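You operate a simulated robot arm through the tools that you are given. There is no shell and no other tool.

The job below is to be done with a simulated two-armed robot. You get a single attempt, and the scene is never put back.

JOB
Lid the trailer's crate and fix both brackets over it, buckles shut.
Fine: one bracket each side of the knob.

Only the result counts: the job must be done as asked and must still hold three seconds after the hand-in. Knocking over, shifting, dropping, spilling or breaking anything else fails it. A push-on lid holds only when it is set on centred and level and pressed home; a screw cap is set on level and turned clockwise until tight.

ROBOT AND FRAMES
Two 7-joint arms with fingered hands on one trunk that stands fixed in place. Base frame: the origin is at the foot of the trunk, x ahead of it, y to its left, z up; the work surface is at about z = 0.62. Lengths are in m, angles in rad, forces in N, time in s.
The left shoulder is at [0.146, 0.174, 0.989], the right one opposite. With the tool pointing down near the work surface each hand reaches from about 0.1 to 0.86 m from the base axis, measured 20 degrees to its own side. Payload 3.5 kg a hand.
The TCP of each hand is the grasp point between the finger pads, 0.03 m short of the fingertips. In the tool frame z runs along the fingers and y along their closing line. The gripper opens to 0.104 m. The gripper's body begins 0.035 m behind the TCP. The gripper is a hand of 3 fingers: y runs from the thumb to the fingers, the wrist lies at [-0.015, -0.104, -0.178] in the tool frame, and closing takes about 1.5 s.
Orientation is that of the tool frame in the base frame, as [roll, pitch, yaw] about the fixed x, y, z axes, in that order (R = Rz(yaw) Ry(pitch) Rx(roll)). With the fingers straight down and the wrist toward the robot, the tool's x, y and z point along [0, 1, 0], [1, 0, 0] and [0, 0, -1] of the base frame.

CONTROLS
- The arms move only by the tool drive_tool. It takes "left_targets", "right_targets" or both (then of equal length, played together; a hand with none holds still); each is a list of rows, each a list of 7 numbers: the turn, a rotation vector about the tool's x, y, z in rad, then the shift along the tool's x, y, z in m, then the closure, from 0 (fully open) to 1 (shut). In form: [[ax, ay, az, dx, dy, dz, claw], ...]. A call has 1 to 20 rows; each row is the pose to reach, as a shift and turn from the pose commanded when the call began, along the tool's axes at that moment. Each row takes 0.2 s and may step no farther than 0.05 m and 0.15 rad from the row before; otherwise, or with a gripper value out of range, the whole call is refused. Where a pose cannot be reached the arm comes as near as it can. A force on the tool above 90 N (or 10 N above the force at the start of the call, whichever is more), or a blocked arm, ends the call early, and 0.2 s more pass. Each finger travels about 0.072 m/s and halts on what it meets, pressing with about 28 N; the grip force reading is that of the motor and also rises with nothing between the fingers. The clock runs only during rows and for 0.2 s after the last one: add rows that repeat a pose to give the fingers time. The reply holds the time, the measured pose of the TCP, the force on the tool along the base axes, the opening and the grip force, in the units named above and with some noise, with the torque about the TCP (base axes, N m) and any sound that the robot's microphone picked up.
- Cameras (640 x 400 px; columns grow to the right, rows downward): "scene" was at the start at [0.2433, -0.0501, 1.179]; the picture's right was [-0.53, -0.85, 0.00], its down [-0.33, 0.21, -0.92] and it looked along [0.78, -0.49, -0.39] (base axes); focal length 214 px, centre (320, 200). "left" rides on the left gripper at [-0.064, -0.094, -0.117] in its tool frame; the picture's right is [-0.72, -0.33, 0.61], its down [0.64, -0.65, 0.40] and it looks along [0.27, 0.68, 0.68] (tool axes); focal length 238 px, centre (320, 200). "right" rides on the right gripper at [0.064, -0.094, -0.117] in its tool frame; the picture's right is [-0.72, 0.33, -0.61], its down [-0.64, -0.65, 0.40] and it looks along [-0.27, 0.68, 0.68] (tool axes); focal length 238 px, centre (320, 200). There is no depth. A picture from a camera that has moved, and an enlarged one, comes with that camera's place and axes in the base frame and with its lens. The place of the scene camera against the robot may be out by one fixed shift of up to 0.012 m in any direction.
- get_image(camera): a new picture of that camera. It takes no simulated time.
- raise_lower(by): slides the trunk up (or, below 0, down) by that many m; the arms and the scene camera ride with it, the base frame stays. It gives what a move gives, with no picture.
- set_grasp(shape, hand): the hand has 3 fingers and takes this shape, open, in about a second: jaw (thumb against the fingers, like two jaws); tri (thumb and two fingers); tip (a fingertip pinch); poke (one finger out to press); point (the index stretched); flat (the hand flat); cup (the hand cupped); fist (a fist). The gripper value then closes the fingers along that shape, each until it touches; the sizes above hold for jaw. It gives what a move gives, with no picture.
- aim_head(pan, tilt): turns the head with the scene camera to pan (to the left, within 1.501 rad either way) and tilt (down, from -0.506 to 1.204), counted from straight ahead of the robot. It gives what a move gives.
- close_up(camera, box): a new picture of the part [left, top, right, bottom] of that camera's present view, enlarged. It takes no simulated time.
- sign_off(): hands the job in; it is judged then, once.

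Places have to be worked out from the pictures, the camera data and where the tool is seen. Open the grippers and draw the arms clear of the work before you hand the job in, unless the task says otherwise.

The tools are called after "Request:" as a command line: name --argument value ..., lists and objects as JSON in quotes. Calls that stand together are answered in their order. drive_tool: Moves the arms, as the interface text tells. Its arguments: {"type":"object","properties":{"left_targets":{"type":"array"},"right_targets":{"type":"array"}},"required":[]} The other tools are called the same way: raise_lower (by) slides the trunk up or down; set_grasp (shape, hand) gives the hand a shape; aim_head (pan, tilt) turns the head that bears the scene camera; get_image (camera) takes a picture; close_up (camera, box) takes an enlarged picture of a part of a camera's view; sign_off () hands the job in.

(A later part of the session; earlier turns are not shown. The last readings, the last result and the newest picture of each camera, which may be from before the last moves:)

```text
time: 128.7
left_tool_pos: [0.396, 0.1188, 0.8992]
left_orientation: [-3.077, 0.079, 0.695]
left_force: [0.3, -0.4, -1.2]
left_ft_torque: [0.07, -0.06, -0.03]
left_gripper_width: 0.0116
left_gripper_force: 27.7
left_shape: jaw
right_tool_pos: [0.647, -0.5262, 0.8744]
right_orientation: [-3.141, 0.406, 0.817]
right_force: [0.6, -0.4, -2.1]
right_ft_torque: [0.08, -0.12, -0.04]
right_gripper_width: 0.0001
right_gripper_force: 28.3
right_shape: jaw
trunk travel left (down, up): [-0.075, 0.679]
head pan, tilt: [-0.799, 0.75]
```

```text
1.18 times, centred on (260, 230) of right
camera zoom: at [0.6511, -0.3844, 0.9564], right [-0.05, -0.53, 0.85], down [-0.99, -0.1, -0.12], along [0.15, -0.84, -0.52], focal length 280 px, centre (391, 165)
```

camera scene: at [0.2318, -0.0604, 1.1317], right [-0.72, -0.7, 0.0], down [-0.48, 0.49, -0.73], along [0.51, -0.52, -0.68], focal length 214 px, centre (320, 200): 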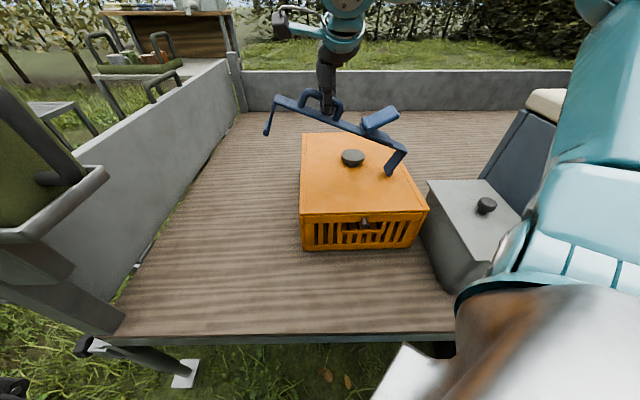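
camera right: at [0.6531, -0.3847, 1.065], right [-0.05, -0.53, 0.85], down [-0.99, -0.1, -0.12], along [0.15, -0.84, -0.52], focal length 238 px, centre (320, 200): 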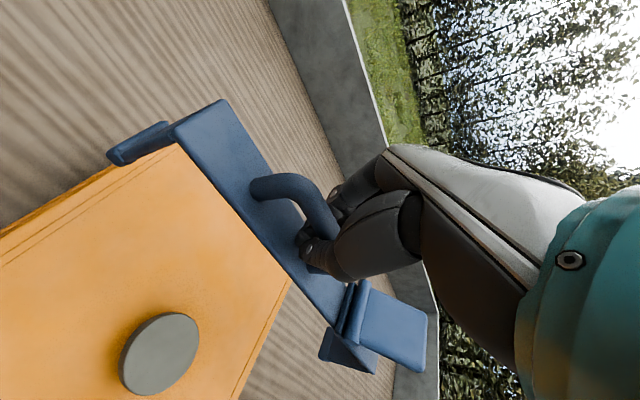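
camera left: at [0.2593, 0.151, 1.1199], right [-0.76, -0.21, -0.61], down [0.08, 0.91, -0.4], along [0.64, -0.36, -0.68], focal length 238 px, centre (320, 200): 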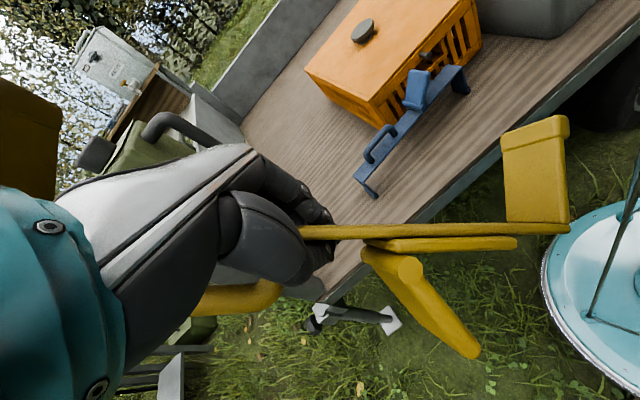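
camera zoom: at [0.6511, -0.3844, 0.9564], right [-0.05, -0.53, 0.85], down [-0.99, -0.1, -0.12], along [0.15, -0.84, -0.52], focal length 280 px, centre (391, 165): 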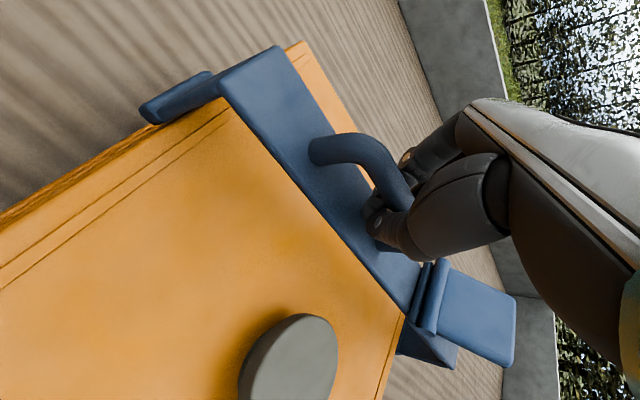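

No contact, and both feet are just outside the lid edges. I'll continue down in small steps.

Request:
drive_tool --right_targets '[[0, 0, 0, 0.002, 0, 0.0046, 1.0], [0, 0, 0, 0.004, 0, 0.0092, 1.0], [0, 0, 0, 0.006, 0, 0.0138, 1.0], [0, 0, 0, 0.0079, 0, 0.0184, 1.0], [0, 0, 0, 0.0099, 0, 0.023, 1.0], [0, 0, 0, 0.0099, 0, 0.023, 1.0]]'

Request:
close_up --camera "scene" --box '[280, 80, 400, 180]'

Request:
close_up --camera "right" --box '[60, 60, 460, 400]'

```text
time: 130.1
left_tool_pos: [0.3968, 0.1199, 0.8982]
left_orientation: [-3.077, 0.078, 0.694]
left_force: [0.2, -0.2, -1.7]
left_ft_torque: [0.01, -0.06, 0.02]
left_gripper_width: 0.0113
left_gripper_force: 27.3
left_shape: jaw
right_tool_pos: [0.6482, -0.5251, 0.8489]
right_orientation: [3.141, 0.405, 0.818]
right_force: [-0.2, 0.1, -2.0]
right_ft_torque: [0.09, -0.09, -0.01]
right_gripper_width: 0.0
right_gripper_force: 27.6
right_shape: jaw
trunk travel left (down, up): [-0.075, 0.679]
head pan, tilt: [-0.799, 0.75]
```

```text
4.00 times, centred on (340, 130) of scene
camera zoom: at [0.2319, -0.0603, 1.1317], right [-0.72, -0.7, 0.0], down [-0.48, 0.49, -0.73], along [0.51, -0.52, -0.68], focal length 858 px, centre (240, 480)
```

zoom: 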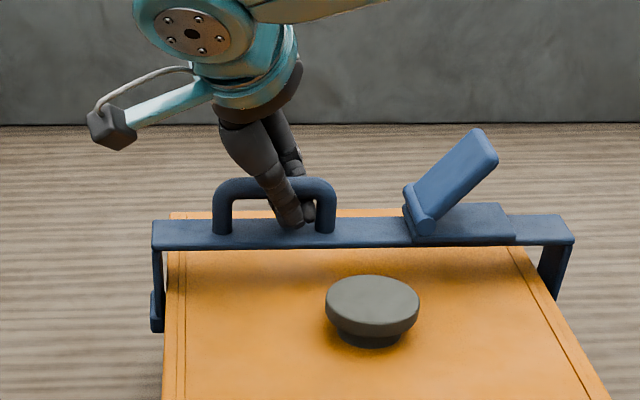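

```text
1.18 times, centred on (260, 230) of right
camera zoom: at [0.6521, -0.3846, 0.9313], right [-0.05, -0.53, 0.85], down [-0.99, -0.1, -0.12], along [0.15, -0.84, -0.52], focal length 280 px, centre (391, 165)
```

zoom: 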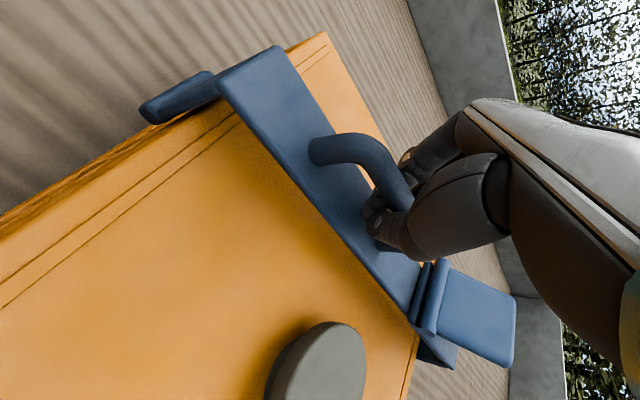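

Both legs now straddle the crate walls with no contact force. I'll keep lowering until the plate rests on the lid.

Request:
drive_tool --right_targets '[[0, 0, 0, 0.002, 0, 0.0046, 1.0], [0, 0, 0, 0.004, 0, 0.0092, 1.0], [0, 0, 0, 0.006, 0, 0.0138, 1.0], [0, 0, 0, 0.0075, 0, 0.0175, 1.0], [0, 0, 0, 0.0075, 0, 0.0175, 1.0]]'

Request:
close_up --camera "scene" --box '[280, 80, 400, 180]'

```text
time: 131.3
left_tool_pos: [0.3967, 0.1205, 0.8975]
left_orientation: [-3.076, 0.079, 0.692]
left_force: [-0.3, 0.4, -1.9]
left_ft_torque: [-0.03, -0.03, 0.02]
left_gripper_width: 0.0115
left_gripper_force: 27.8
left_shape: jaw
right_tool_pos: [0.6482, -0.5266, 0.8299]
right_orientation: [-3.141, 0.407, 0.818]
right_force: [0.3, -0.4, -1.8]
right_ft_torque: [0.1, -0.07, 0.0]
right_gripper_width: 0.0
right_gripper_force: 27.9
right_shape: jaw
trunk travel left (down, up): [-0.075, 0.679]
head pan, tilt: [-0.799, 0.75]
```

```text
4.00 times, centred on (340, 130) of scene
camera zoom: at [0.2319, -0.0603, 1.1317], right [-0.72, -0.7, 0.0], down [-0.48, 0.49, -0.73], along [0.51, -0.52, -0.68], focal length 858 px, centre (240, 480)
```

zoom: 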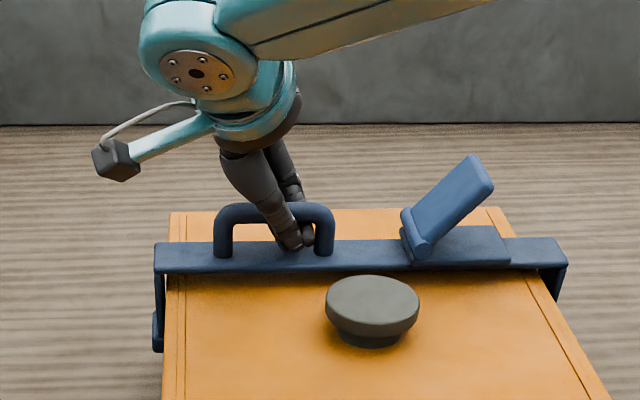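

Nearly there, and the weight is still on the hand. I'll lower a few more millimetres.

Request:
drive_tool --right_targets '[[0, 0, 0, 0.001, 0, 0.0023, 1.0], [0, 0, 0, 0.002, 0, 0.0046, 1.0], [0, 0, 0, 0.003, 0, 0.0069, 1.0], [0, 0, 0, 0.004, 0, 0.0092, 1.0], [0, 0, 0, 0.004, 0, 0.0092, 1.0]]'

Request:
close_up --camera "scene" --box '[280, 80, 400, 180]'

Request:
close_up --camera "right" --box '[60, 60, 460, 400]'

```text
time: 132.5
left_tool_pos: [0.397, 0.1206, 0.8989]
left_orientation: [-3.076, 0.078, 0.695]
left_force: [0.3, -0.5, -1.1]
left_ft_torque: [0.02, -0.03, 0.01]
left_gripper_width: 0.0117
left_gripper_force: 28.1
left_shape: jaw
right_tool_pos: [0.6462, -0.5261, 0.819]
right_orientation: [3.141, 0.407, 0.817]
right_force: [-0.1, 0.2, -2.0]
right_ft_torque: [0.07, -0.02, 0.0]
right_gripper_width: 0.0
right_gripper_force: 28.3
right_shape: jaw
trunk travel left (down, up): [-0.075, 0.679]
head pan, tilt: [-0.799, 0.75]
```

```text
4.00 times, centred on (340, 130) of scene
camera zoom: at [0.2319, -0.0603, 1.1317], right [-0.72, -0.7, 0.0], down [-0.48, 0.49, -0.73], along [0.51, -0.52, -0.68], focal length 858 px, centre (240, 480)
```

zoom: 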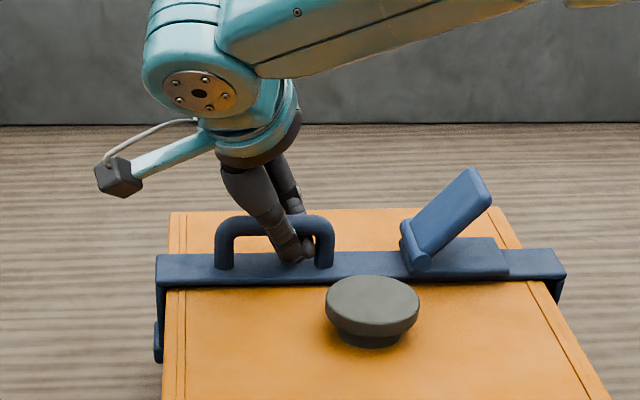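

```text
1.18 times, centred on (260, 230) of right
camera zoom: at [0.6511, -0.3849, 0.9015], right [-0.05, -0.53, 0.85], down [-0.99, -0.1, -0.12], along [0.15, -0.84, -0.52], focal length 280 px, centre (391, 165)
```

zoom: 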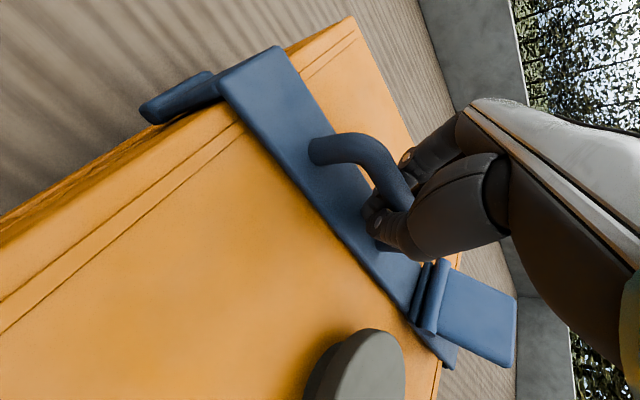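

Still hanging freely. I'll go a little lower.

Request:
drive_tool --right_targets '[[0, 0, 0, 0.001, 0, 0.0023, 1.0], [0, 0, 0, 0.002, 0, 0.0046, 1.0], [0, 0, 0, 0.003, 0, 0.0069, 1.0], [0, 0, 0, 0.004, 0, 0.0092, 1.0], [0, 0, 0, 0.004, 0, 0.0092, 1.0]]'

Request:
close_up --camera "scene" --box '[280, 80, 400, 180]'

```text
time: 133.7
left_tool_pos: [0.3955, 0.1211, 0.8999]
left_orientation: [-3.082, 0.077, 0.694]
left_force: [-0.5, -0.1, -2.4]
left_ft_torque: [0.04, -0.05, 0.0]
left_gripper_width: 0.0113
left_gripper_force: 28.1
left_shape: jaw
right_tool_pos: [0.6466, -0.5256, 0.8179]
right_orientation: [3.129, 0.403, 0.813]
right_force: [1.8, -7.4, 34.8]
right_ft_torque: [-0.38, -0.17, -0.02]
right_gripper_width: 0.0
right_gripper_force: 28.0
right_shape: jaw
trunk travel left (down, up): [-0.075, 0.679]
head pan, tilt: [-0.799, 0.75]
```

```text
4.00 times, centred on (340, 130) of scene
camera zoom: at [0.2288, -0.0585, 1.1329], right [-0.72, -0.7, 0.0], down [-0.47, 0.49, -0.73], along [0.51, -0.53, -0.68], focal length 858 px, centre (240, 480)
```

zoom: 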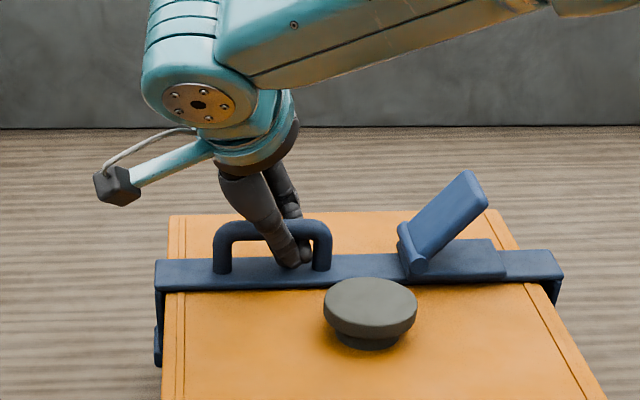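

Contact at TCP z=0.818 (35 N): the bracket is down on the lid. I'll ease the pressure, open the fingers partway and lift the hand straight up.

Request:
drive_tool --right_targets '[[0, 0, 0, -0.0018, 0, -0.0042, 1.0], [0, 0, 0, -0.003, 0, -0.007, 1.0], [0, 0, 0, -0.003, 0, -0.007, 0.8], [0, 0, 0, -0.003, 0, -0.007, 0.6], [0, 0, 0, -0.003, 0, -0.007, 0.45], [0, 0, 0, -0.003, 0, -0.007, 0.45], [0, 0, 0, -0.003, 0, -0.007, 0.45]]'

Request:
close_up --camera "scene" --box '[280, 80, 400, 180]'

Request:
close_up --camera "right" --box '[60, 60, 460, 400]'

```text
time: 135.3
left_tool_pos: [0.3969, 0.1189, 0.8978]
left_orientation: [-3.075, 0.078, 0.695]
left_force: [0.8, 0.3, -2.5]
left_ft_torque: [0.05, -0.03, 0.03]
left_gripper_width: 0.0114
left_gripper_force: 27.8
left_shape: jaw
right_tool_pos: [0.6473, -0.5249, 0.817]
right_orientation: [3.139, 0.408, 0.815]
right_force: [-0.4, 0.5, -0.3]
right_ft_torque: [0.01, -0.03, 0.01]
right_gripper_width: 0.0567
right_gripper_force: 0.0
right_shape: jaw
trunk travel left (down, up): [-0.075, 0.679]
head pan, tilt: [-0.799, 0.75]
```

```text
4.00 times, centred on (340, 130) of scene
camera zoom: at [0.2317, -0.0602, 1.1317], right [-0.72, -0.7, 0.0], down [-0.48, 0.49, -0.73], along [0.51, -0.52, -0.68], focal length 858 px, centre (240, 480)
```

zoom: 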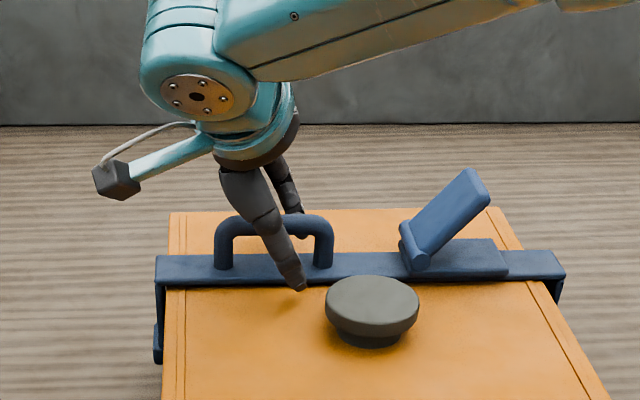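

```text
1.18 times, centred on (260, 230) of right
camera zoom: at [0.6521, -0.384, 0.8999], right [-0.05, -0.53, 0.85], down [-0.99, -0.1, -0.12], along [0.15, -0.84, -0.52], focal length 280 px, centre (391, 165)
```

zoom: 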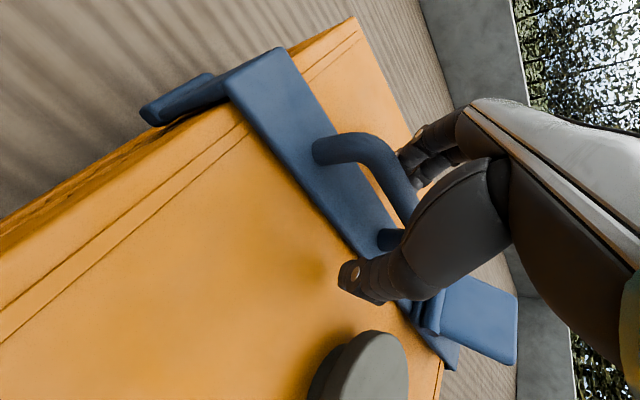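

The blue bracket is released and sits on the lid. I'll raise the hand clear.

Request:
drive_tool --right_targets '[[0, 0, 0, -0.0079, 0, -0.0184, 0.4], [0, 0, 0, -0.0197, 0, -0.046, 0.4], [0, 0.08, 0, -0.0335, 0, -0.078, 0.4], [0, 0.16, 0, -0.0473, 0, -0.11, 0.6], [0, 0.24, 0, -0.0591, 0, -0.1379, 0.8], [0, 0.32, 0, -0.0591, 0, -0.1379, 1.0], [0, 0.405, 0, -0.0591, 0, -0.1379, 1.0], [0, 0.405, 0, -0.0591, 0, -0.1379, 1.0]]'

Request:
get_image --camera "scene"

Request:
close_up --camera "scene" --box '[280, 110, 420, 220]'

Request:
get_image --camera "right"

```text
time: 137.1
left_tool_pos: [0.3971, 0.1198, 0.8997]
left_orientation: [-3.077, 0.079, 0.695]
left_force: [0.1, 0.9, -1.4]
left_ft_torque: [0.02, -0.07, 0.0]
left_gripper_width: 0.0116
left_gripper_force: 28.0
left_shape: jaw
right_tool_pos: [0.6477, -0.5261, 0.9674]
right_orientation: [3.141, 0.0, 0.817]
right_force: [-1.0, 0.0, 0.6]
right_ft_torque: [-0.01, 0.01, 0.03]
right_gripper_width: 0.0
right_gripper_force: 27.7
right_shape: jaw
trunk travel left (down, up): [-0.075, 0.679]
head pan, tilt: [-0.799, 0.75]
```

```text
taken
camera scene: at [0.2317, -0.0602, 1.1317], right [-0.72, -0.7, 0.0], down [-0.48, 0.49, -0.73], along [0.51, -0.52, -0.68], focal length 214 px, centre (320, 200)
```

scene: 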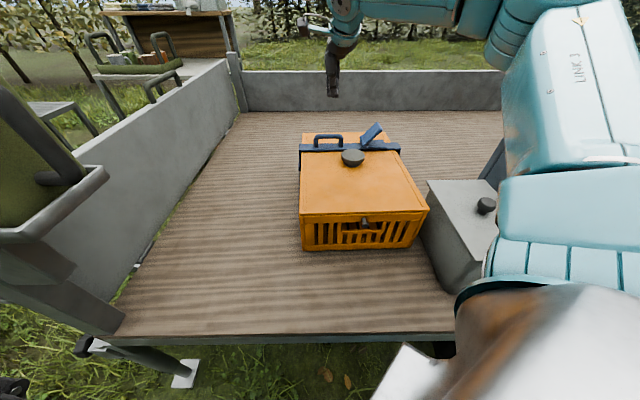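

```text
3.64 times, centred on (350, 165) of scene
camera zoom: at [0.2317, -0.0602, 1.1317], right [-0.72, -0.7, 0.0], down [-0.48, 0.49, -0.73], along [0.51, -0.52, -0.68], focal length 780 px, centre (211, 327)
```

zoom: 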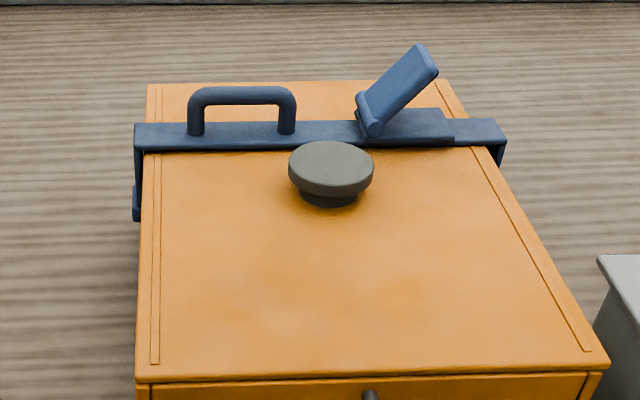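

```text
taken
camera right: at [0.6235, -0.414, 1.0839], right [-0.25, -0.75, 0.61], down [-0.91, -0.02, -0.4], along [0.32, -0.66, -0.68], focal length 238 px, centre (320, 200)
```

right: 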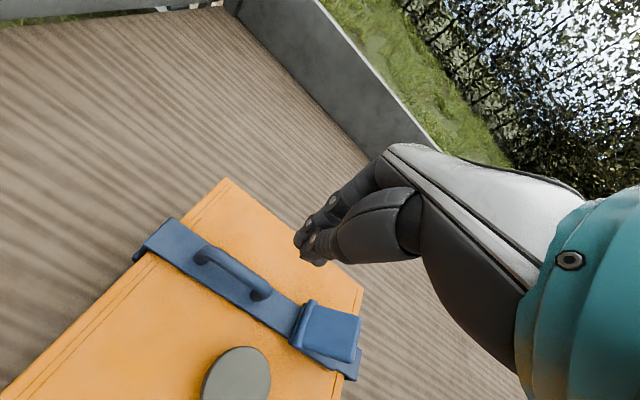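

The blue bracket lies square across the lid beyond the knob. For the lever I'll raise the trunk 8 cm first, to keep the right elbow away from the grey box, then move over the lever with closed fingers.

Request:
raise_lower --by 0.08

Request:
drive_tool --right_targets '[[0, 0, 0, -0.03, 0.0, 0.0, 1.0], [0, 0, 0, -0.06, 0.0, 0.015, 1.0], [0, 0, 0, -0.09, 0.001, 0.035, 1.0], [0, 0, 0, -0.12, 0.002, 0.06, 1.0], [0, 0, 0, -0.1478, 0.0033, 0.085, 1.0], [0, 0, 0, -0.1478, 0.0033, 0.105, 1.0]]'

Request:
get_image --camera "scene"

Request:
get_image --camera "right"

```text
time: 138.3
left_tool_pos: [0.3966, 0.1209, 0.978]
left_orientation: [-3.077, 0.08, 0.694]
left_force: [0.7, 0.0, -2.3]
left_ft_torque: [0.01, 0.02, 0.02]
left_gripper_width: 0.0117
left_gripper_force: 28.3
left_shape: jaw
right_tool_pos: [0.6483, -0.5249, 1.0471]
right_orientation: [-3.141, 0.001, 0.819]
right_force: [0.2, -0.1, -0.3]
right_ft_torque: [0.02, 0.0, -0.03]
right_gripper_width: 0.0
right_gripper_force: 27.8
right_shape: jaw
trunk travel left (down, up): [-0.155, 0.599]
head pan, tilt: [-0.799, 0.75]
```

```text
time: 139.7
left_tool_pos: [0.396, 0.1203, 0.9798]
left_orientation: [-3.077, 0.078, 0.692]
left_force: [0.2, 0.0, -1.5]
left_ft_torque: [-0.02, -0.01, -0.03]
left_gripper_width: 0.0116
left_gripper_force: 27.9
left_shape: jaw
right_tool_pos: [0.5505, -0.636, 0.9408]
right_orientation: [3.141, 0.002, 0.817]
right_force: [0.4, -0.5, 0.6]
right_ft_torque: [-0.01, -0.04, -0.02]
right_gripper_width: 0.0
right_gripper_force: 28.1
right_shape: jaw
trunk travel left (down, up): [-0.155, 0.599]
head pan, tilt: [-0.799, 0.75]
```

```text
taken
camera scene: at [0.1856, -0.0604, 1.2164], right [-0.72, -0.7, 0.0], down [-0.48, 0.49, -0.73], along [0.51, -0.52, -0.68], focal length 214 px, centre (320, 200)
```

scene: 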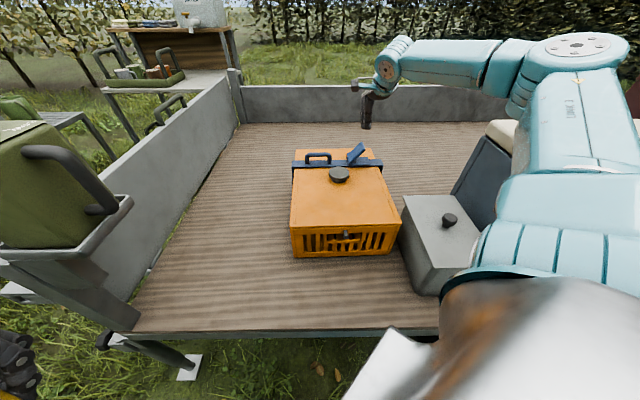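

```text
taken
camera right: at [0.5257, -0.5227, 1.0579], right [-0.25, -0.75, 0.61], down [-0.91, -0.02, -0.4], along [0.31, -0.66, -0.68], focal length 238 px, centre (320, 200)
```

right: 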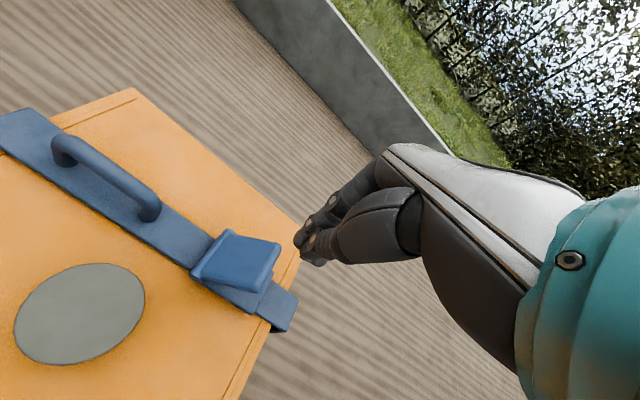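

The hand is right over the lever's outer half. I'll press straight down in steps, watching the force and listening for the click.

Request:
drive_tool --right_targets '[[0, 0, 0, 0, 0, 0.025, 1.0], [0, 0, 0, 0, 0, 0.05, 1.0], [0, 0, 0, 0, 0, 0.065, 1.0], [0, 0, 0, 0, 0, 0.075, 1.0], [0, 0, 0, 0, 0, 0.083, 1.0], [0, 0, 0, 0, 0, 0.09, 1.0]]'

Request:
close_up --camera "scene" --box '[280, 110, 420, 220]'

Request:
get_image --camera "right"

```text
time: 141.1
left_tool_pos: [0.3969, 0.1205, 0.9779]
left_orientation: [-3.078, 0.077, 0.696]
left_force: [0.0, 0.6, -2.7]
left_ft_torque: [0.03, 0.0, -0.01]
left_gripper_width: 0.0116
left_gripper_force: 27.8
left_shape: jaw
right_tool_pos: [0.5485, -0.6368, 0.8518]
right_orientation: [3.141, 0.0, 0.818]
right_force: [-0.2, 0.2, 0.4]
right_ft_torque: [0.01, 0.0, 0.02]
right_gripper_width: 0.0
right_gripper_force: 28.2
right_shape: jaw
trunk travel left (down, up): [-0.155, 0.599]
head pan, tilt: [-0.799, 0.75]
```

```text
3.64 times, centred on (350, 165) of scene
camera zoom: at [0.1859, -0.06, 1.2163], right [-0.72, -0.7, 0.0], down [-0.48, 0.49, -0.73], along [0.51, -0.52, -0.68], focal length 780 px, centre (211, 327)
```

zoom: 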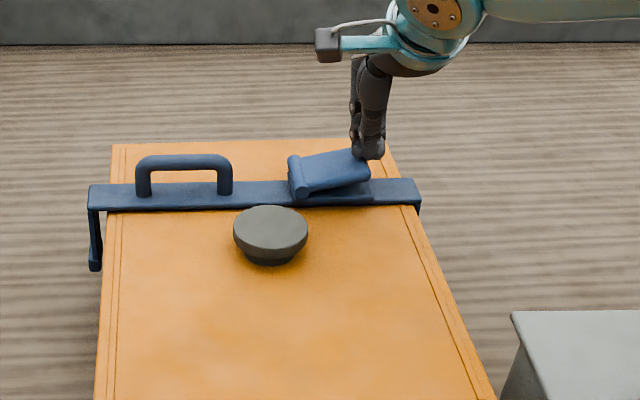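

```text
taken
camera right: at [0.5242, -0.5248, 0.9693], right [-0.25, -0.75, 0.61], down [-0.91, -0.02, -0.4], along [0.32, -0.66, -0.68], focal length 238 px, centre (320, 200)
```

right: 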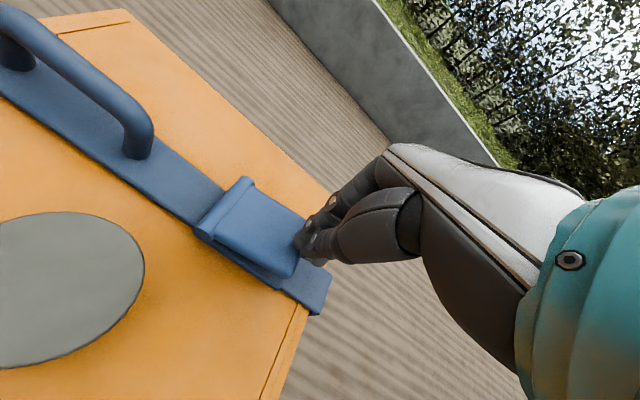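

The lever is folding down easily, now about 20°. I'll keep pressing until it's flat and latched.

Request:
drive_tool --right_targets '[[0, 0, 0, 0.004, 0, 0.006, 1.0], [0, 0, 0, 0.006, 0, 0.012, 1.0], [0, 0, 0, 0.008, 0, 0.018, 1.0], [0, 0, 0, 0.008, 0, 0.024, 1.0], [0, 0, 0, 0.008, 0, 0.03, 1.0]]'

Request:
close_up --camera "scene" --box '[280, 110, 420, 220]'

Request:
get_image --camera "right"

```text
time: 142.3
left_tool_pos: [0.3904, 0.1224, 0.9824]
left_orientation: [-3.083, 0.074, 0.694]
left_force: [-0.1, -0.5, -1.0]
left_ft_torque: [0.0, 0.0, 0.04]
left_gripper_width: 0.0115
left_gripper_force: 27.6
left_shape: jaw
right_tool_pos: [0.5546, -0.629, 0.8374]
right_orientation: [3.116, -0.006, 0.817]
right_force: [-14.2, -14.4, 62.1]
right_ft_torque: [-0.22, 0.21, -0.05]
right_gripper_width: 0.0002
right_gripper_force: 27.7
right_shape: jaw
trunk travel left (down, up): [-0.155, 0.599]
head pan, tilt: [-0.799, 0.75]
```

```text
3.64 times, centred on (350, 165) of scene
camera zoom: at [0.1789, -0.0563, 1.2187], right [-0.72, -0.7, 0.0], down [-0.47, 0.49, -0.74], along [0.51, -0.53, -0.68], focal length 780 px, centre (211, 327)
```

zoom: 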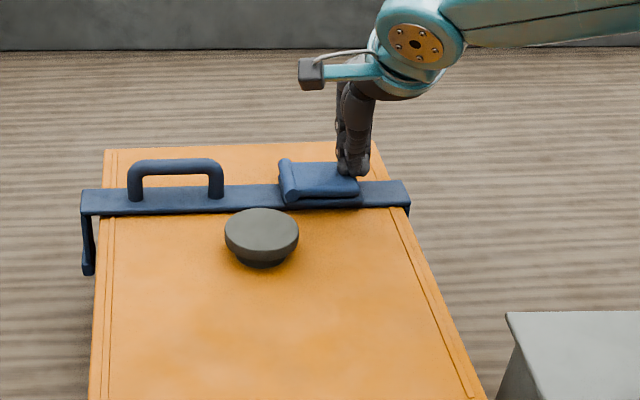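

```text
taken
camera right: at [0.5284, -0.5172, 0.952], right [-0.27, -0.74, 0.62], down [-0.91, -0.02, -0.42], along [0.33, -0.67, -0.66], focal length 238 px, centre (320, 200)
```

right: 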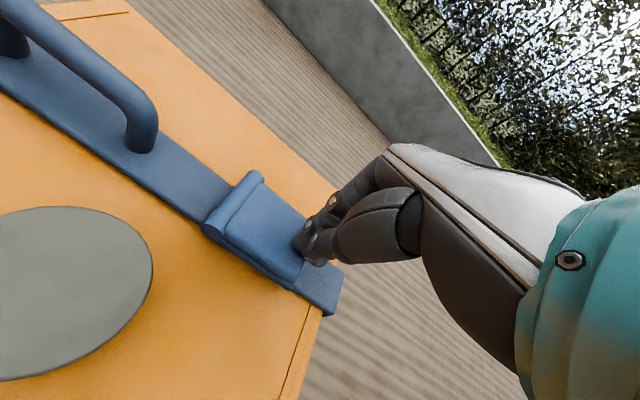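

62 N now, and the lever looks flat or nearly so, but no click was reported. I'll press a little further, staying under the force limit.

Request:
drive_tool --right_targets '[[0, 0, 0, 0, 0, 0.003, 1.0], [0, 0, 0, 0, 0, 0.006, 1.0], [0, 0, 0, 0, 0, 0.009, 1.0], [0, 0, 0, 0, 0, 0.011, 1.0]]'

Request:
close_up --camera "scene" --box '[300, 130, 380, 190]'

```text
time: 143.0
left_tool_pos: [0.3944, 0.1227, 0.9779]
left_orientation: [-3.077, 0.078, 0.694]
left_force: [0.9, 1.1, -1.5]
left_ft_torque: [0.0, -0.01, 0.03]
left_gripper_width: 0.0113
left_gripper_force: 27.8
left_shape: jaw
right_tool_pos: [0.5643, -0.6331, 0.8369]
right_orientation: [3.094, -0.012, 0.816]
right_force: [-3.9, -6.7, 38.5]
right_ft_torque: [-0.13, 0.02, -0.04]
right_gripper_width: 0.0
right_gripper_force: 27.9
right_shape: jaw
trunk travel left (down, up): [-0.155, 0.599]
head pan, tilt: [-0.799, 0.75]
stopped in row 3 (right hand): the force on the tool passed its limit at 92 N (the readings are from after the stop); the commanded pose is now the measured one
```

```text
6.67 times, centred on (340, 160) of scene
camera zoom: at [0.1833, -0.0571, 1.2164], right [-0.72, -0.7, 0.0], down [-0.47, 0.49, -0.73], along [0.51, -0.53, -0.68], focal length 1430 px, centre (187, 467)
```

zoom: 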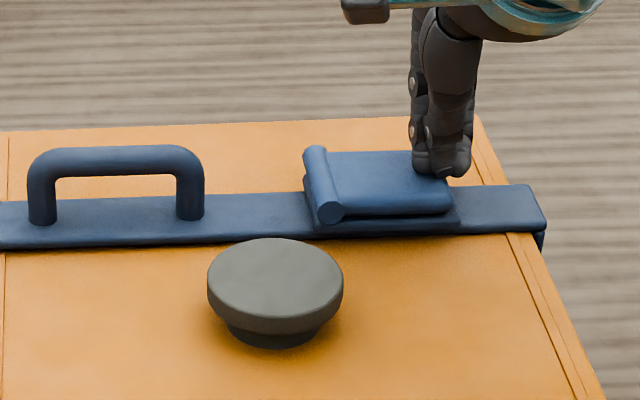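

The lever took 92 N and lies flat on the sleeve. I'll rise and see whether it stays shut.

Request:
drive_tool --right_targets '[[0, 0, 0, 0, 0, -0.01, 1.0], [0, 0, 0, 0, 0, -0.03, 1.0], [0, 0, 0, 0, 0, -0.06, 1.0], [0, 0, 0, 0, 0, -0.1, 1.0], [0, 0, 0, 0, 0, -0.14, 1.0]]'

Request:
close_up --camera "scene" --box '[280, 130, 400, 210]'

Request:
get_image --camera "right"

Request:
get_image --camera "scene"

```text
time: 144.2
left_tool_pos: [0.3953, 0.121, 0.9783]
left_orientation: [-3.076, 0.077, 0.694]
left_force: [0.0, 0.3, -1.8]
left_ft_torque: [0.01, -0.03, 0.02]
left_gripper_width: 0.0117
left_gripper_force: 27.5
left_shape: jaw
right_tool_pos: [0.5542, -0.6325, 0.9691]
right_orientation: [3.117, -0.006, 0.815]
right_force: [-0.3, -0.8, -0.4]
right_ft_torque: [-0.02, 0.02, 0.01]
right_gripper_width: 0.0002
right_gripper_force: 28.2
right_shape: jaw
trunk travel left (down, up): [-0.155, 0.599]
head pan, tilt: [-0.799, 0.75]
```

```text
5.00 times, centred on (340, 170) of scene
camera zoom: at [0.1853, -0.06, 1.2165], right [-0.72, -0.7, 0.0], down [-0.48, 0.49, -0.73], along [0.51, -0.52, -0.68], focal length 1072 px, centre (220, 350)
```

zoom: 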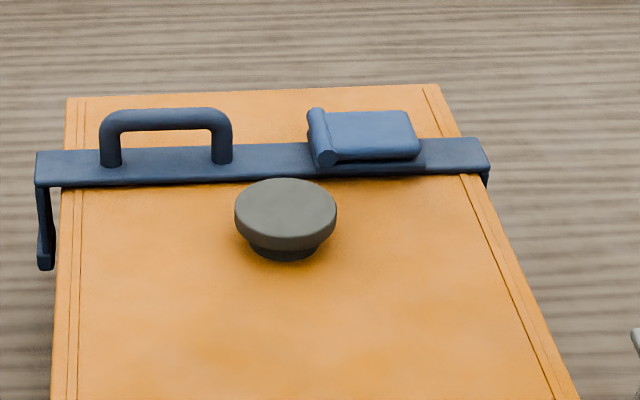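

```text
taken
camera right: at [0.5285, -0.5206, 1.0835], right [-0.27, -0.74, 0.62], down [-0.91, -0.02, -0.42], along [0.33, -0.67, -0.66], focal length 238 px, centre (320, 200)
```

right: 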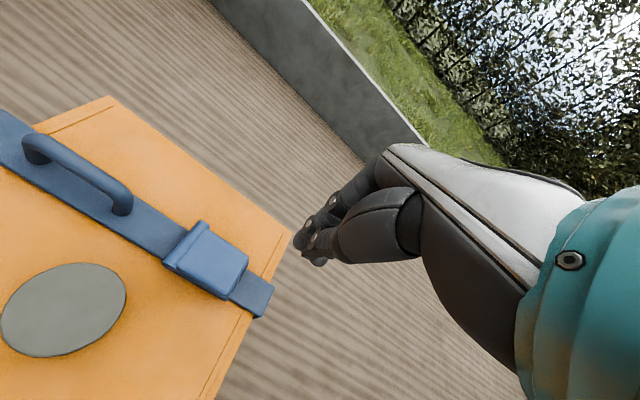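

```text
taken
camera scene: at [0.1853, -0.06, 1.2165], right [-0.72, -0.7, 0.0], down [-0.48, 0.49, -0.73], along [0.51, -0.52, -0.68], focal length 214 px, centre (320, 200)
```

scene: 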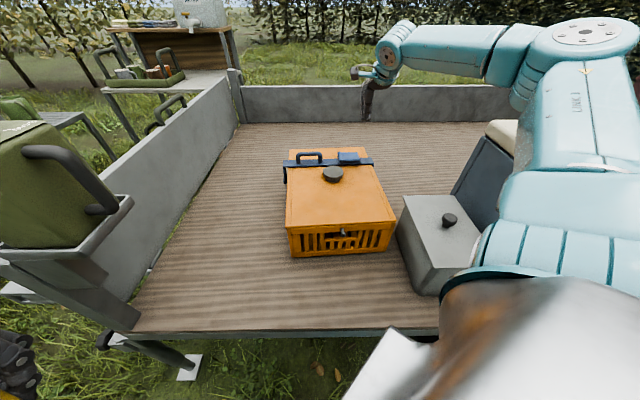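

The lever stays folded flat. I'll zoom in on both ends of the blue bracket to see how the legs sit against the crate walls.

Request:
close_up --camera "scene" --box '[275, 145, 315, 200]'

Request:
close_up --camera "scene" --box '[335, 140, 405, 190]'

Request:
close_up --camera "right" --box '[0, 90, 310, 330]'

```text
7.27 times, centred on (295, 172) of scene
camera zoom: at [0.1853, -0.06, 1.2165], right [-0.72, -0.7, 0.0], down [-0.48, 0.49, -0.73], along [0.51, -0.52, -0.68], focal length 1560 px, centre (502, 400)
```

zoom: 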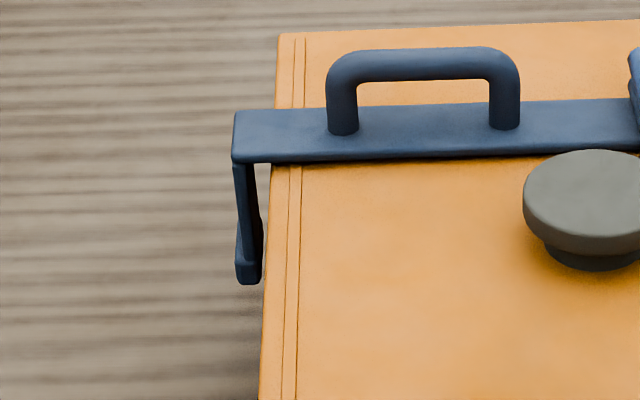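

```text
8.00 times, centred on (370, 165) of scene
camera zoom: at [0.1853, -0.06, 1.2165], right [-0.72, -0.7, 0.0], down [-0.48, 0.49, -0.73], along [0.51, -0.52, -0.68], focal length 1716 px, centre (-80, 480)
```

zoom: 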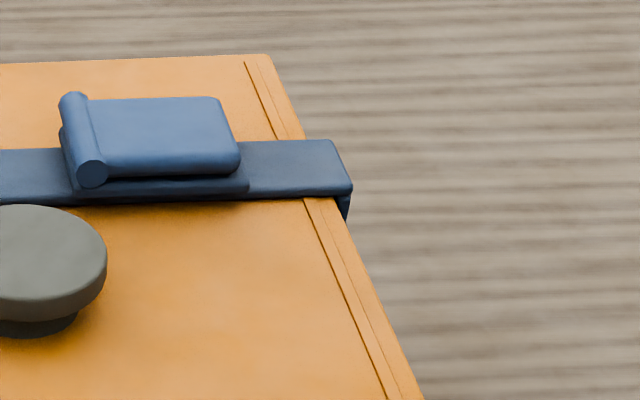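

```text
1.67 times, centred on (155, 210) of right
camera zoom: at [0.5285, -0.5206, 1.0835], right [-0.27, -0.74, 0.62], down [-0.91, -0.02, -0.42], along [0.33, -0.67, -0.66], focal length 397 px, centre (595, 183)
```

zoom: 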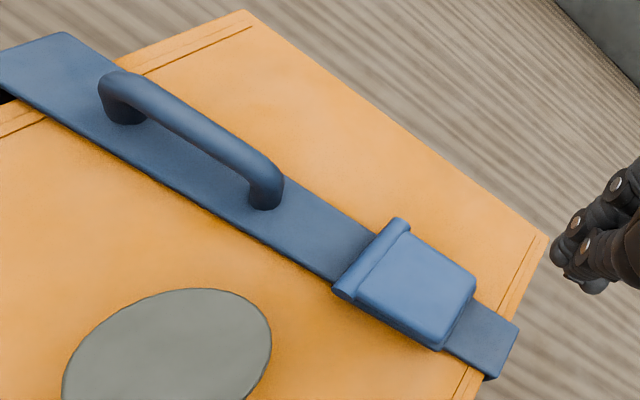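

The blue bracket sits fully across with its buckle folded shut. Now for yellow: the front of the bed is free, so I'll lay it there on its side. Then I can cage its handle bar with the left hand and let it swing upright as it lifts. First I'll turn it away from the canister while still aside.

Request:
drive_tool --left_targets '[[0, 0, -0.13, 0, 0, 0, 1.0], [0, 0, -0.26, 0, 0, 0, 1.0], [0, 0, -0.39, 0, 0, 0, 1.0], [0, 0, -0.52, 0, 0, 0, 1.0], [0, 0, -0.65, 0, 0, 0, 1.0], [0, 0, -0.8, 0, 0, 0, 1.0], [0, 0, -0.8, 0, 0, 0, 1.0]]'

Request:
aim_head --pan -0.2 --tilt 0.9

Request:
get_image --camera "scene"

Request:
get_image --camera "left"

```text
time: 145.8
left_tool_pos: [0.3967, 0.1195, 0.978]
left_orientation: [-3.041, 0.008, 1.492]
left_force: [-0.1, 0.0, -1.3]
left_ft_torque: [0.09, 0.02, 0.03]
left_gripper_width: 0.0116
left_gripper_force: 27.8
left_shape: jaw
right_tool_pos: [0.5557, -0.6335, 0.9682]
right_orientation: [3.117, -0.006, 0.812]
right_force: [-0.2, -0.4, -0.6]
right_ft_torque: [-0.07, -0.02, 0.06]
right_gripper_width: 0.0002
right_gripper_force: 28.0
right_shape: jaw
trunk travel left (down, up): [-0.155, 0.599]
head pan, tilt: [-0.799, 0.75]
```

```text
time: 146.8
left_tool_pos: [0.396, 0.1204, 0.9791]
left_orientation: [-3.041, 0.008, 1.49]
left_force: [0.1, -0.4, -2.3]
left_ft_torque: [0.04, -0.03, 0.03]
left_gripper_width: 0.0114
left_gripper_force: 27.6
left_shape: jaw
right_tool_pos: [0.5559, -0.6333, 0.9692]
right_orientation: [3.116, -0.007, 0.811]
right_force: [-0.1, -0.1, 0.4]
right_ft_torque: [-0.01, 0.0, -0.01]
right_gripper_width: 0.0
right_gripper_force: 28.3
right_shape: jaw
trunk travel left (down, up): [-0.155, 0.599]
head pan, tilt: [-0.201, 0.901]
```

```text
taken
camera scene: at [0.2017, -0.0159, 1.2046], right [-0.2, -0.98, 0.0], down [-0.77, 0.16, -0.62], along [0.61, -0.12, -0.78], focal length 214 px, centre (320, 200)
```

scene: 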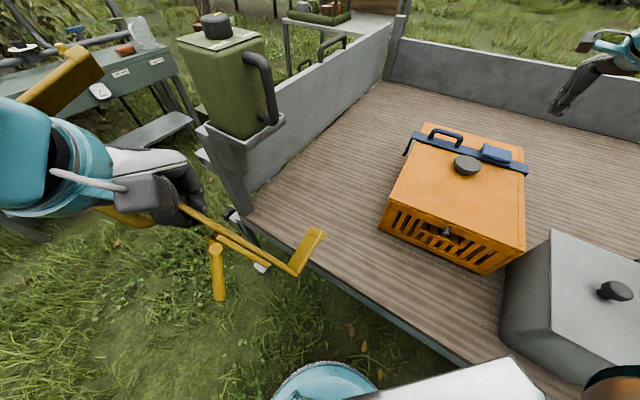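

```text
taken
camera left: at [0.309, 0.0623, 1.1059], right [-0.44, -0.69, -0.57], down [-0.64, 0.69, -0.34], along [0.63, 0.21, -0.75], focal length 238 px, centre (320, 200)
```

left: 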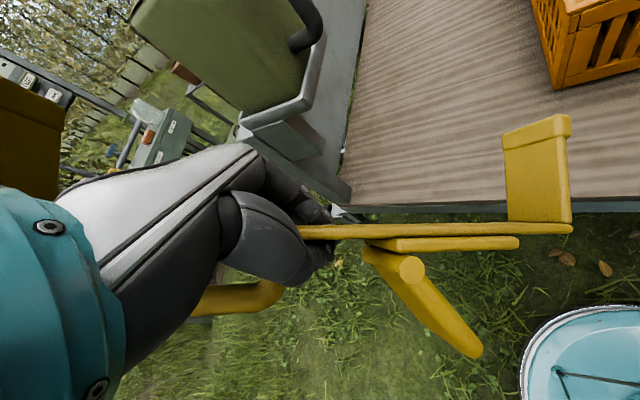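

I can see yellow clear of the canister. I'll move the left hand right to above the front of the bed and level the hand.

Request:
drive_tool --left_targets '[[-0.015, 0, 0, -0.038, 0.0035, 0.004, 1.0], [-0.03, 0, 0, -0.077, 0.007, 0.008, 1.0], [-0.045, 0, 0, -0.115, 0.0105, 0.012, 1.0], [-0.06, 0, 0, -0.154, 0.014, 0.016, 1.0], [-0.075, 0, 0, -0.192, 0.0175, 0.02, 1.0], [-0.09, 0, 0, -0.231, 0.021, 0.024, 1.0], [-0.1, 0, 0, -0.2689, 0.0247, 0.0277, 1.0], [-0.1, 0, 0, -0.2689, 0.0247, 0.0277, 1.0]]'

Request:
get_image --camera "scene"

Request:
get_image --camera "left"

```text
time: 148.6
left_tool_pos: [0.3957, -0.1512, 0.9501]
left_orientation: [3.14, 0.009, 1.492]
left_force: [-0.1, 0.7, -1.1]
left_ft_torque: [0.05, -0.02, -0.02]
left_gripper_width: 0.0114
left_gripper_force: 27.9
left_shape: jaw
right_tool_pos: [0.5557, -0.6329, 0.9696]
right_orientation: [3.12, -0.008, 0.813]
right_force: [0.0, -0.6, -0.2]
right_ft_torque: [0.02, 0.02, 0.0]
right_gripper_width: 0.0
right_gripper_force: 28.0
right_shape: jaw
trunk travel left (down, up): [-0.155, 0.599]
head pan, tilt: [-0.201, 0.901]
```

```text
taken
camera scene: at [0.2016, -0.016, 1.2046], right [-0.2, -0.98, 0.0], down [-0.77, 0.16, -0.62], along [0.61, -0.12, -0.78], focal length 214 px, centre (320, 200)
```

scene: 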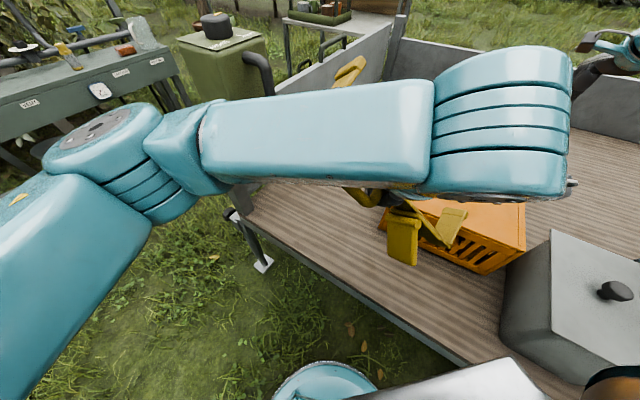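

```text
taken
camera left: at [0.2961, -0.2083, 1.0685], right [-0.38, -0.7, -0.61], down [-0.6, 0.69, -0.41], along [0.7, 0.21, -0.68], focal length 238 px, centre (320, 200)
```

left: 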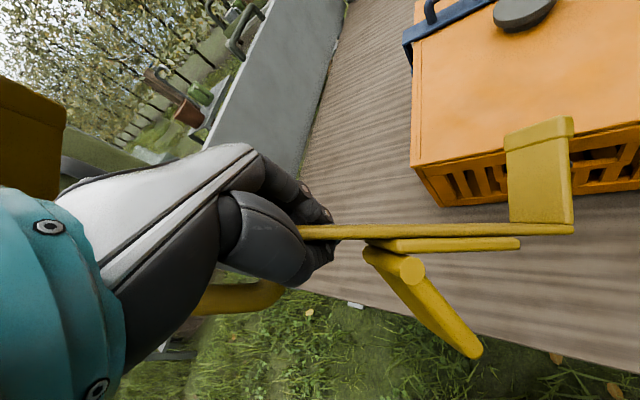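

The bracket hangs sideways with its right end about 30° low. I'll turn it parallel to the bed edge, shift it in from the edge, and lower it until the right end touches.

Request:
drive_tool --left_targets '[[0, 0, 0.1, -0.011, 0.0126, 0.03, 1.0], [0, 0, 0.2, -0.022, 0.025, 0.06, 1.0], [0, 0, 0.3, -0.0331, 0.0377, 0.09, 1.0], [0, 0, 0.3, -0.0331, 0.0377, 0.12, 1.0], [0, 0, 0.3, -0.0331, 0.0377, 0.15, 1.0], [0, 0, 0.3, -0.0331, 0.0377, 0.18, 1.0], [0, 0, 0.3, -0.0331, 0.0377, 0.2, 1.0], [0, 0, 0.3, -0.0331, 0.0377, 0.2, 1.0]]'

Request:
get_image --camera "left"

Request:
get_image --camera "scene"

```text
time: 150.4
left_tool_pos: [0.4323, -0.1881, 0.7503]
left_orientation: [3.14, 0.009, 1.193]
left_force: [-1.0, -0.1, -2.1]
left_ft_torque: [0.04, -0.03, 0.04]
left_gripper_width: 0.0116
left_gripper_force: 28.4
left_shape: jaw
right_tool_pos: [0.5552, -0.6343, 0.9689]
right_orientation: [3.117, -0.007, 0.813]
right_force: [-0.7, 0.3, 1.4]
right_ft_torque: [-0.02, 0.02, -0.01]
right_gripper_width: 0.0002
right_gripper_force: 27.4
right_shape: jaw
trunk travel left (down, up): [-0.155, 0.599]
head pan, tilt: [-0.201, 0.901]
```

```text
taken
camera left: at [0.3212, -0.2142, 0.8673], right [-0.57, -0.55, -0.61], down [-0.37, 0.83, -0.41], along [0.73, -0.01, -0.68], focal length 238 px, centre (320, 200)
```

left: 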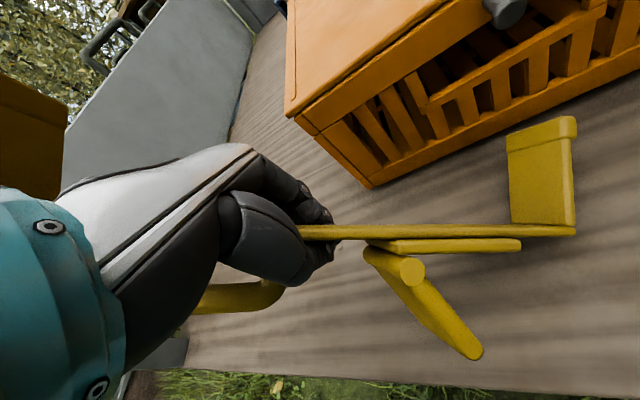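

```text
taken
camera scene: at [0.2017, -0.0159, 1.2046], right [-0.2, -0.98, 0.0], down [-0.77, 0.16, -0.62], along [0.61, -0.12, -0.78], focal length 214 px, centre (320, 200)
```

scene: 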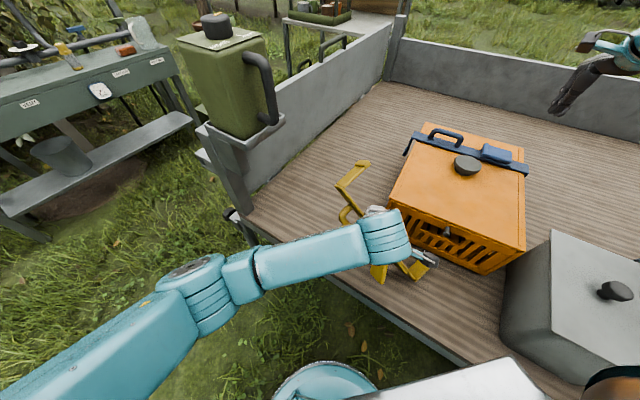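

Not touching yet. I'll keep lowering gently; the right end should touch first and the bracket then flatten.

Request:
drive_tool --left_targets '[[0, 0, 0, 0, 0, 0.012, 1.0], [0, 0, 0, 0, 0, 0.024, 1.0], [0, 0, 0, 0, 0, 0.036, 1.0], [0, 0, 0, 0, 0, 0.048, 1.0], [0, 0, 0, 0, 0, 0.06, 1.0], [0, 0, 0, 0, 0, 0.06, 1.0]]'

Request:
get_image --camera "left"

Request:
close_up --camera "scene" --box '[300, 130, 540, 320]'

```text
time: 151.8
left_tool_pos: [0.4307, -0.1906, 0.6916]
left_orientation: [3.14, 0.007, 1.193]
left_force: [0.3, -0.1, -1.8]
left_ft_torque: [-0.02, 0.01, -0.01]
left_gripper_width: 0.0116
left_gripper_force: 28.0
left_shape: jaw
right_tool_pos: [0.5557, -0.6342, 0.9683]
right_orientation: [3.117, -0.006, 0.814]
right_force: [-0.5, 0.4, 0.0]
right_ft_torque: [0.02, 0.02, -0.02]
right_gripper_width: 0.0
right_gripper_force: 27.6
right_shape: jaw
trunk travel left (down, up): [-0.155, 0.599]
head pan, tilt: [-0.201, 0.901]
```

```text
taken
camera left: at [0.3201, -0.2151, 0.808], right [-0.57, -0.55, -0.61], down [-0.37, 0.83, -0.41], along [0.73, -0.01, -0.68], focal length 238 px, centre (320, 200)
```

left: 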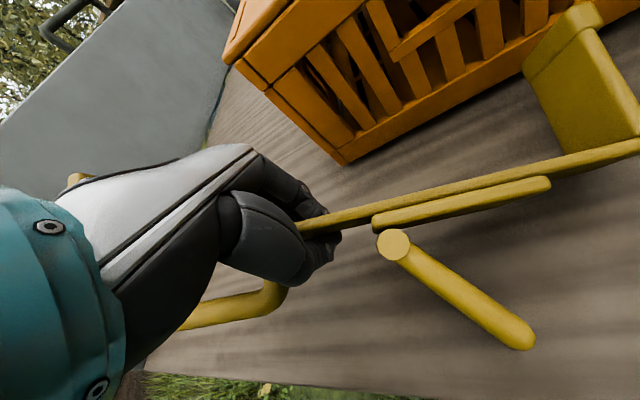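

```text
2.11 times, centred on (420, 225) of scene
camera zoom: at [0.2017, -0.0159, 1.2046], right [-0.2, -0.98, 0.0], down [-0.77, 0.16, -0.62], along [0.61, -0.12, -0.78], focal length 452 px, centre (110, 147)
```

zoom: 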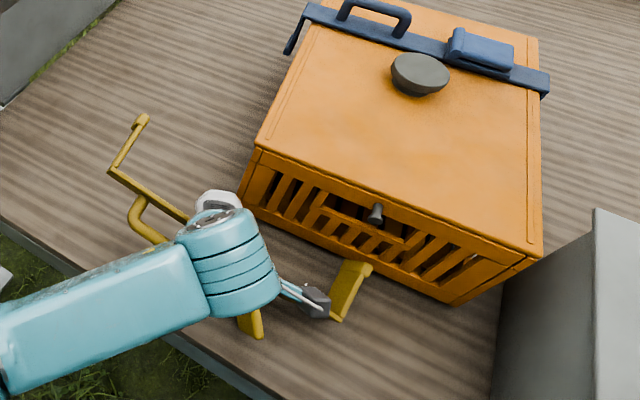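

It's flattening as expected. I'll lower the remaining few centimetres.

Request:
drive_tool --left_targets '[[0, 0, 0, 0, 0, 0.01, 1.0], [0, 0, 0, 0, 0, 0.02, 1.0], [0, 0, 0, 0, 0, 0.028, 1.0], [0, 0, 0, 0, 0, 0.035, 1.0], [0, 0, 0, 0, 0, 0.035, 1.0]]'

Request:
get_image --camera "left"

Request:
close_up --camera "scene" --box '[300, 130, 540, 320]'

```text
time: 153.0
left_tool_pos: [0.4319, -0.1887, 0.6576]
left_orientation: [3.14, 0.009, 1.193]
left_force: [0.8, 0.7, -1.4]
left_ft_torque: [0.01, 0.0, -0.03]
left_gripper_width: 0.0117
left_gripper_force: 28.1
left_shape: jaw
right_tool_pos: [0.5546, -0.6339, 0.9686]
right_orientation: [3.118, -0.007, 0.813]
right_force: [-0.6, -0.3, 0.4]
right_ft_torque: [0.03, 0.0, 0.0]
right_gripper_width: 0.0
right_gripper_force: 28.5
right_shape: jaw
trunk travel left (down, up): [-0.155, 0.599]
head pan, tilt: [-0.201, 0.901]
```

```text
taken
camera left: at [0.3206, -0.2139, 0.7742], right [-0.57, -0.55, -0.61], down [-0.37, 0.83, -0.41], along [0.73, -0.01, -0.68], focal length 238 px, centre (320, 200)
```

left: 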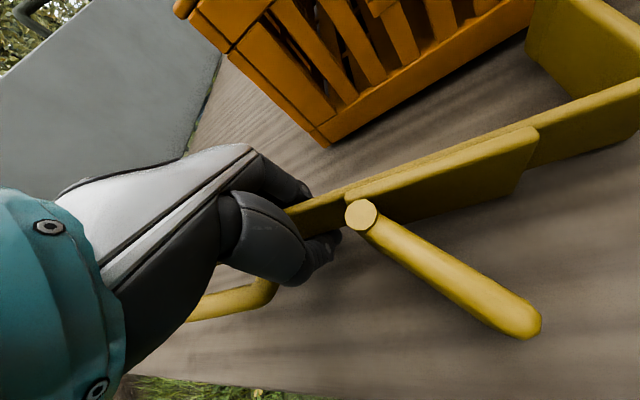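

```text
2.11 times, centred on (420, 225) of scene
camera zoom: at [0.2017, -0.0159, 1.2046], right [-0.2, -0.98, 0.0], down [-0.77, 0.16, -0.62], along [0.61, -0.12, -0.78], focal length 452 px, centre (110, 147)
```

zoom: 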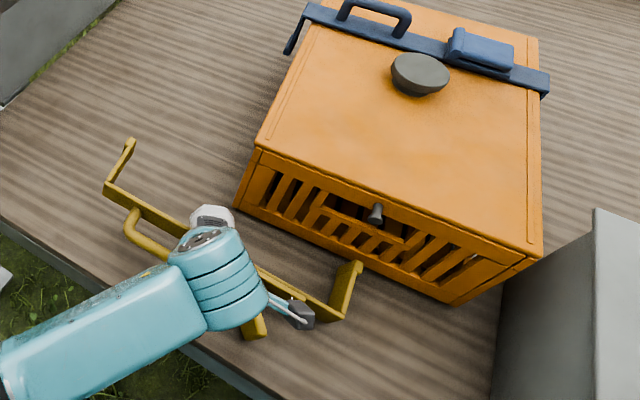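

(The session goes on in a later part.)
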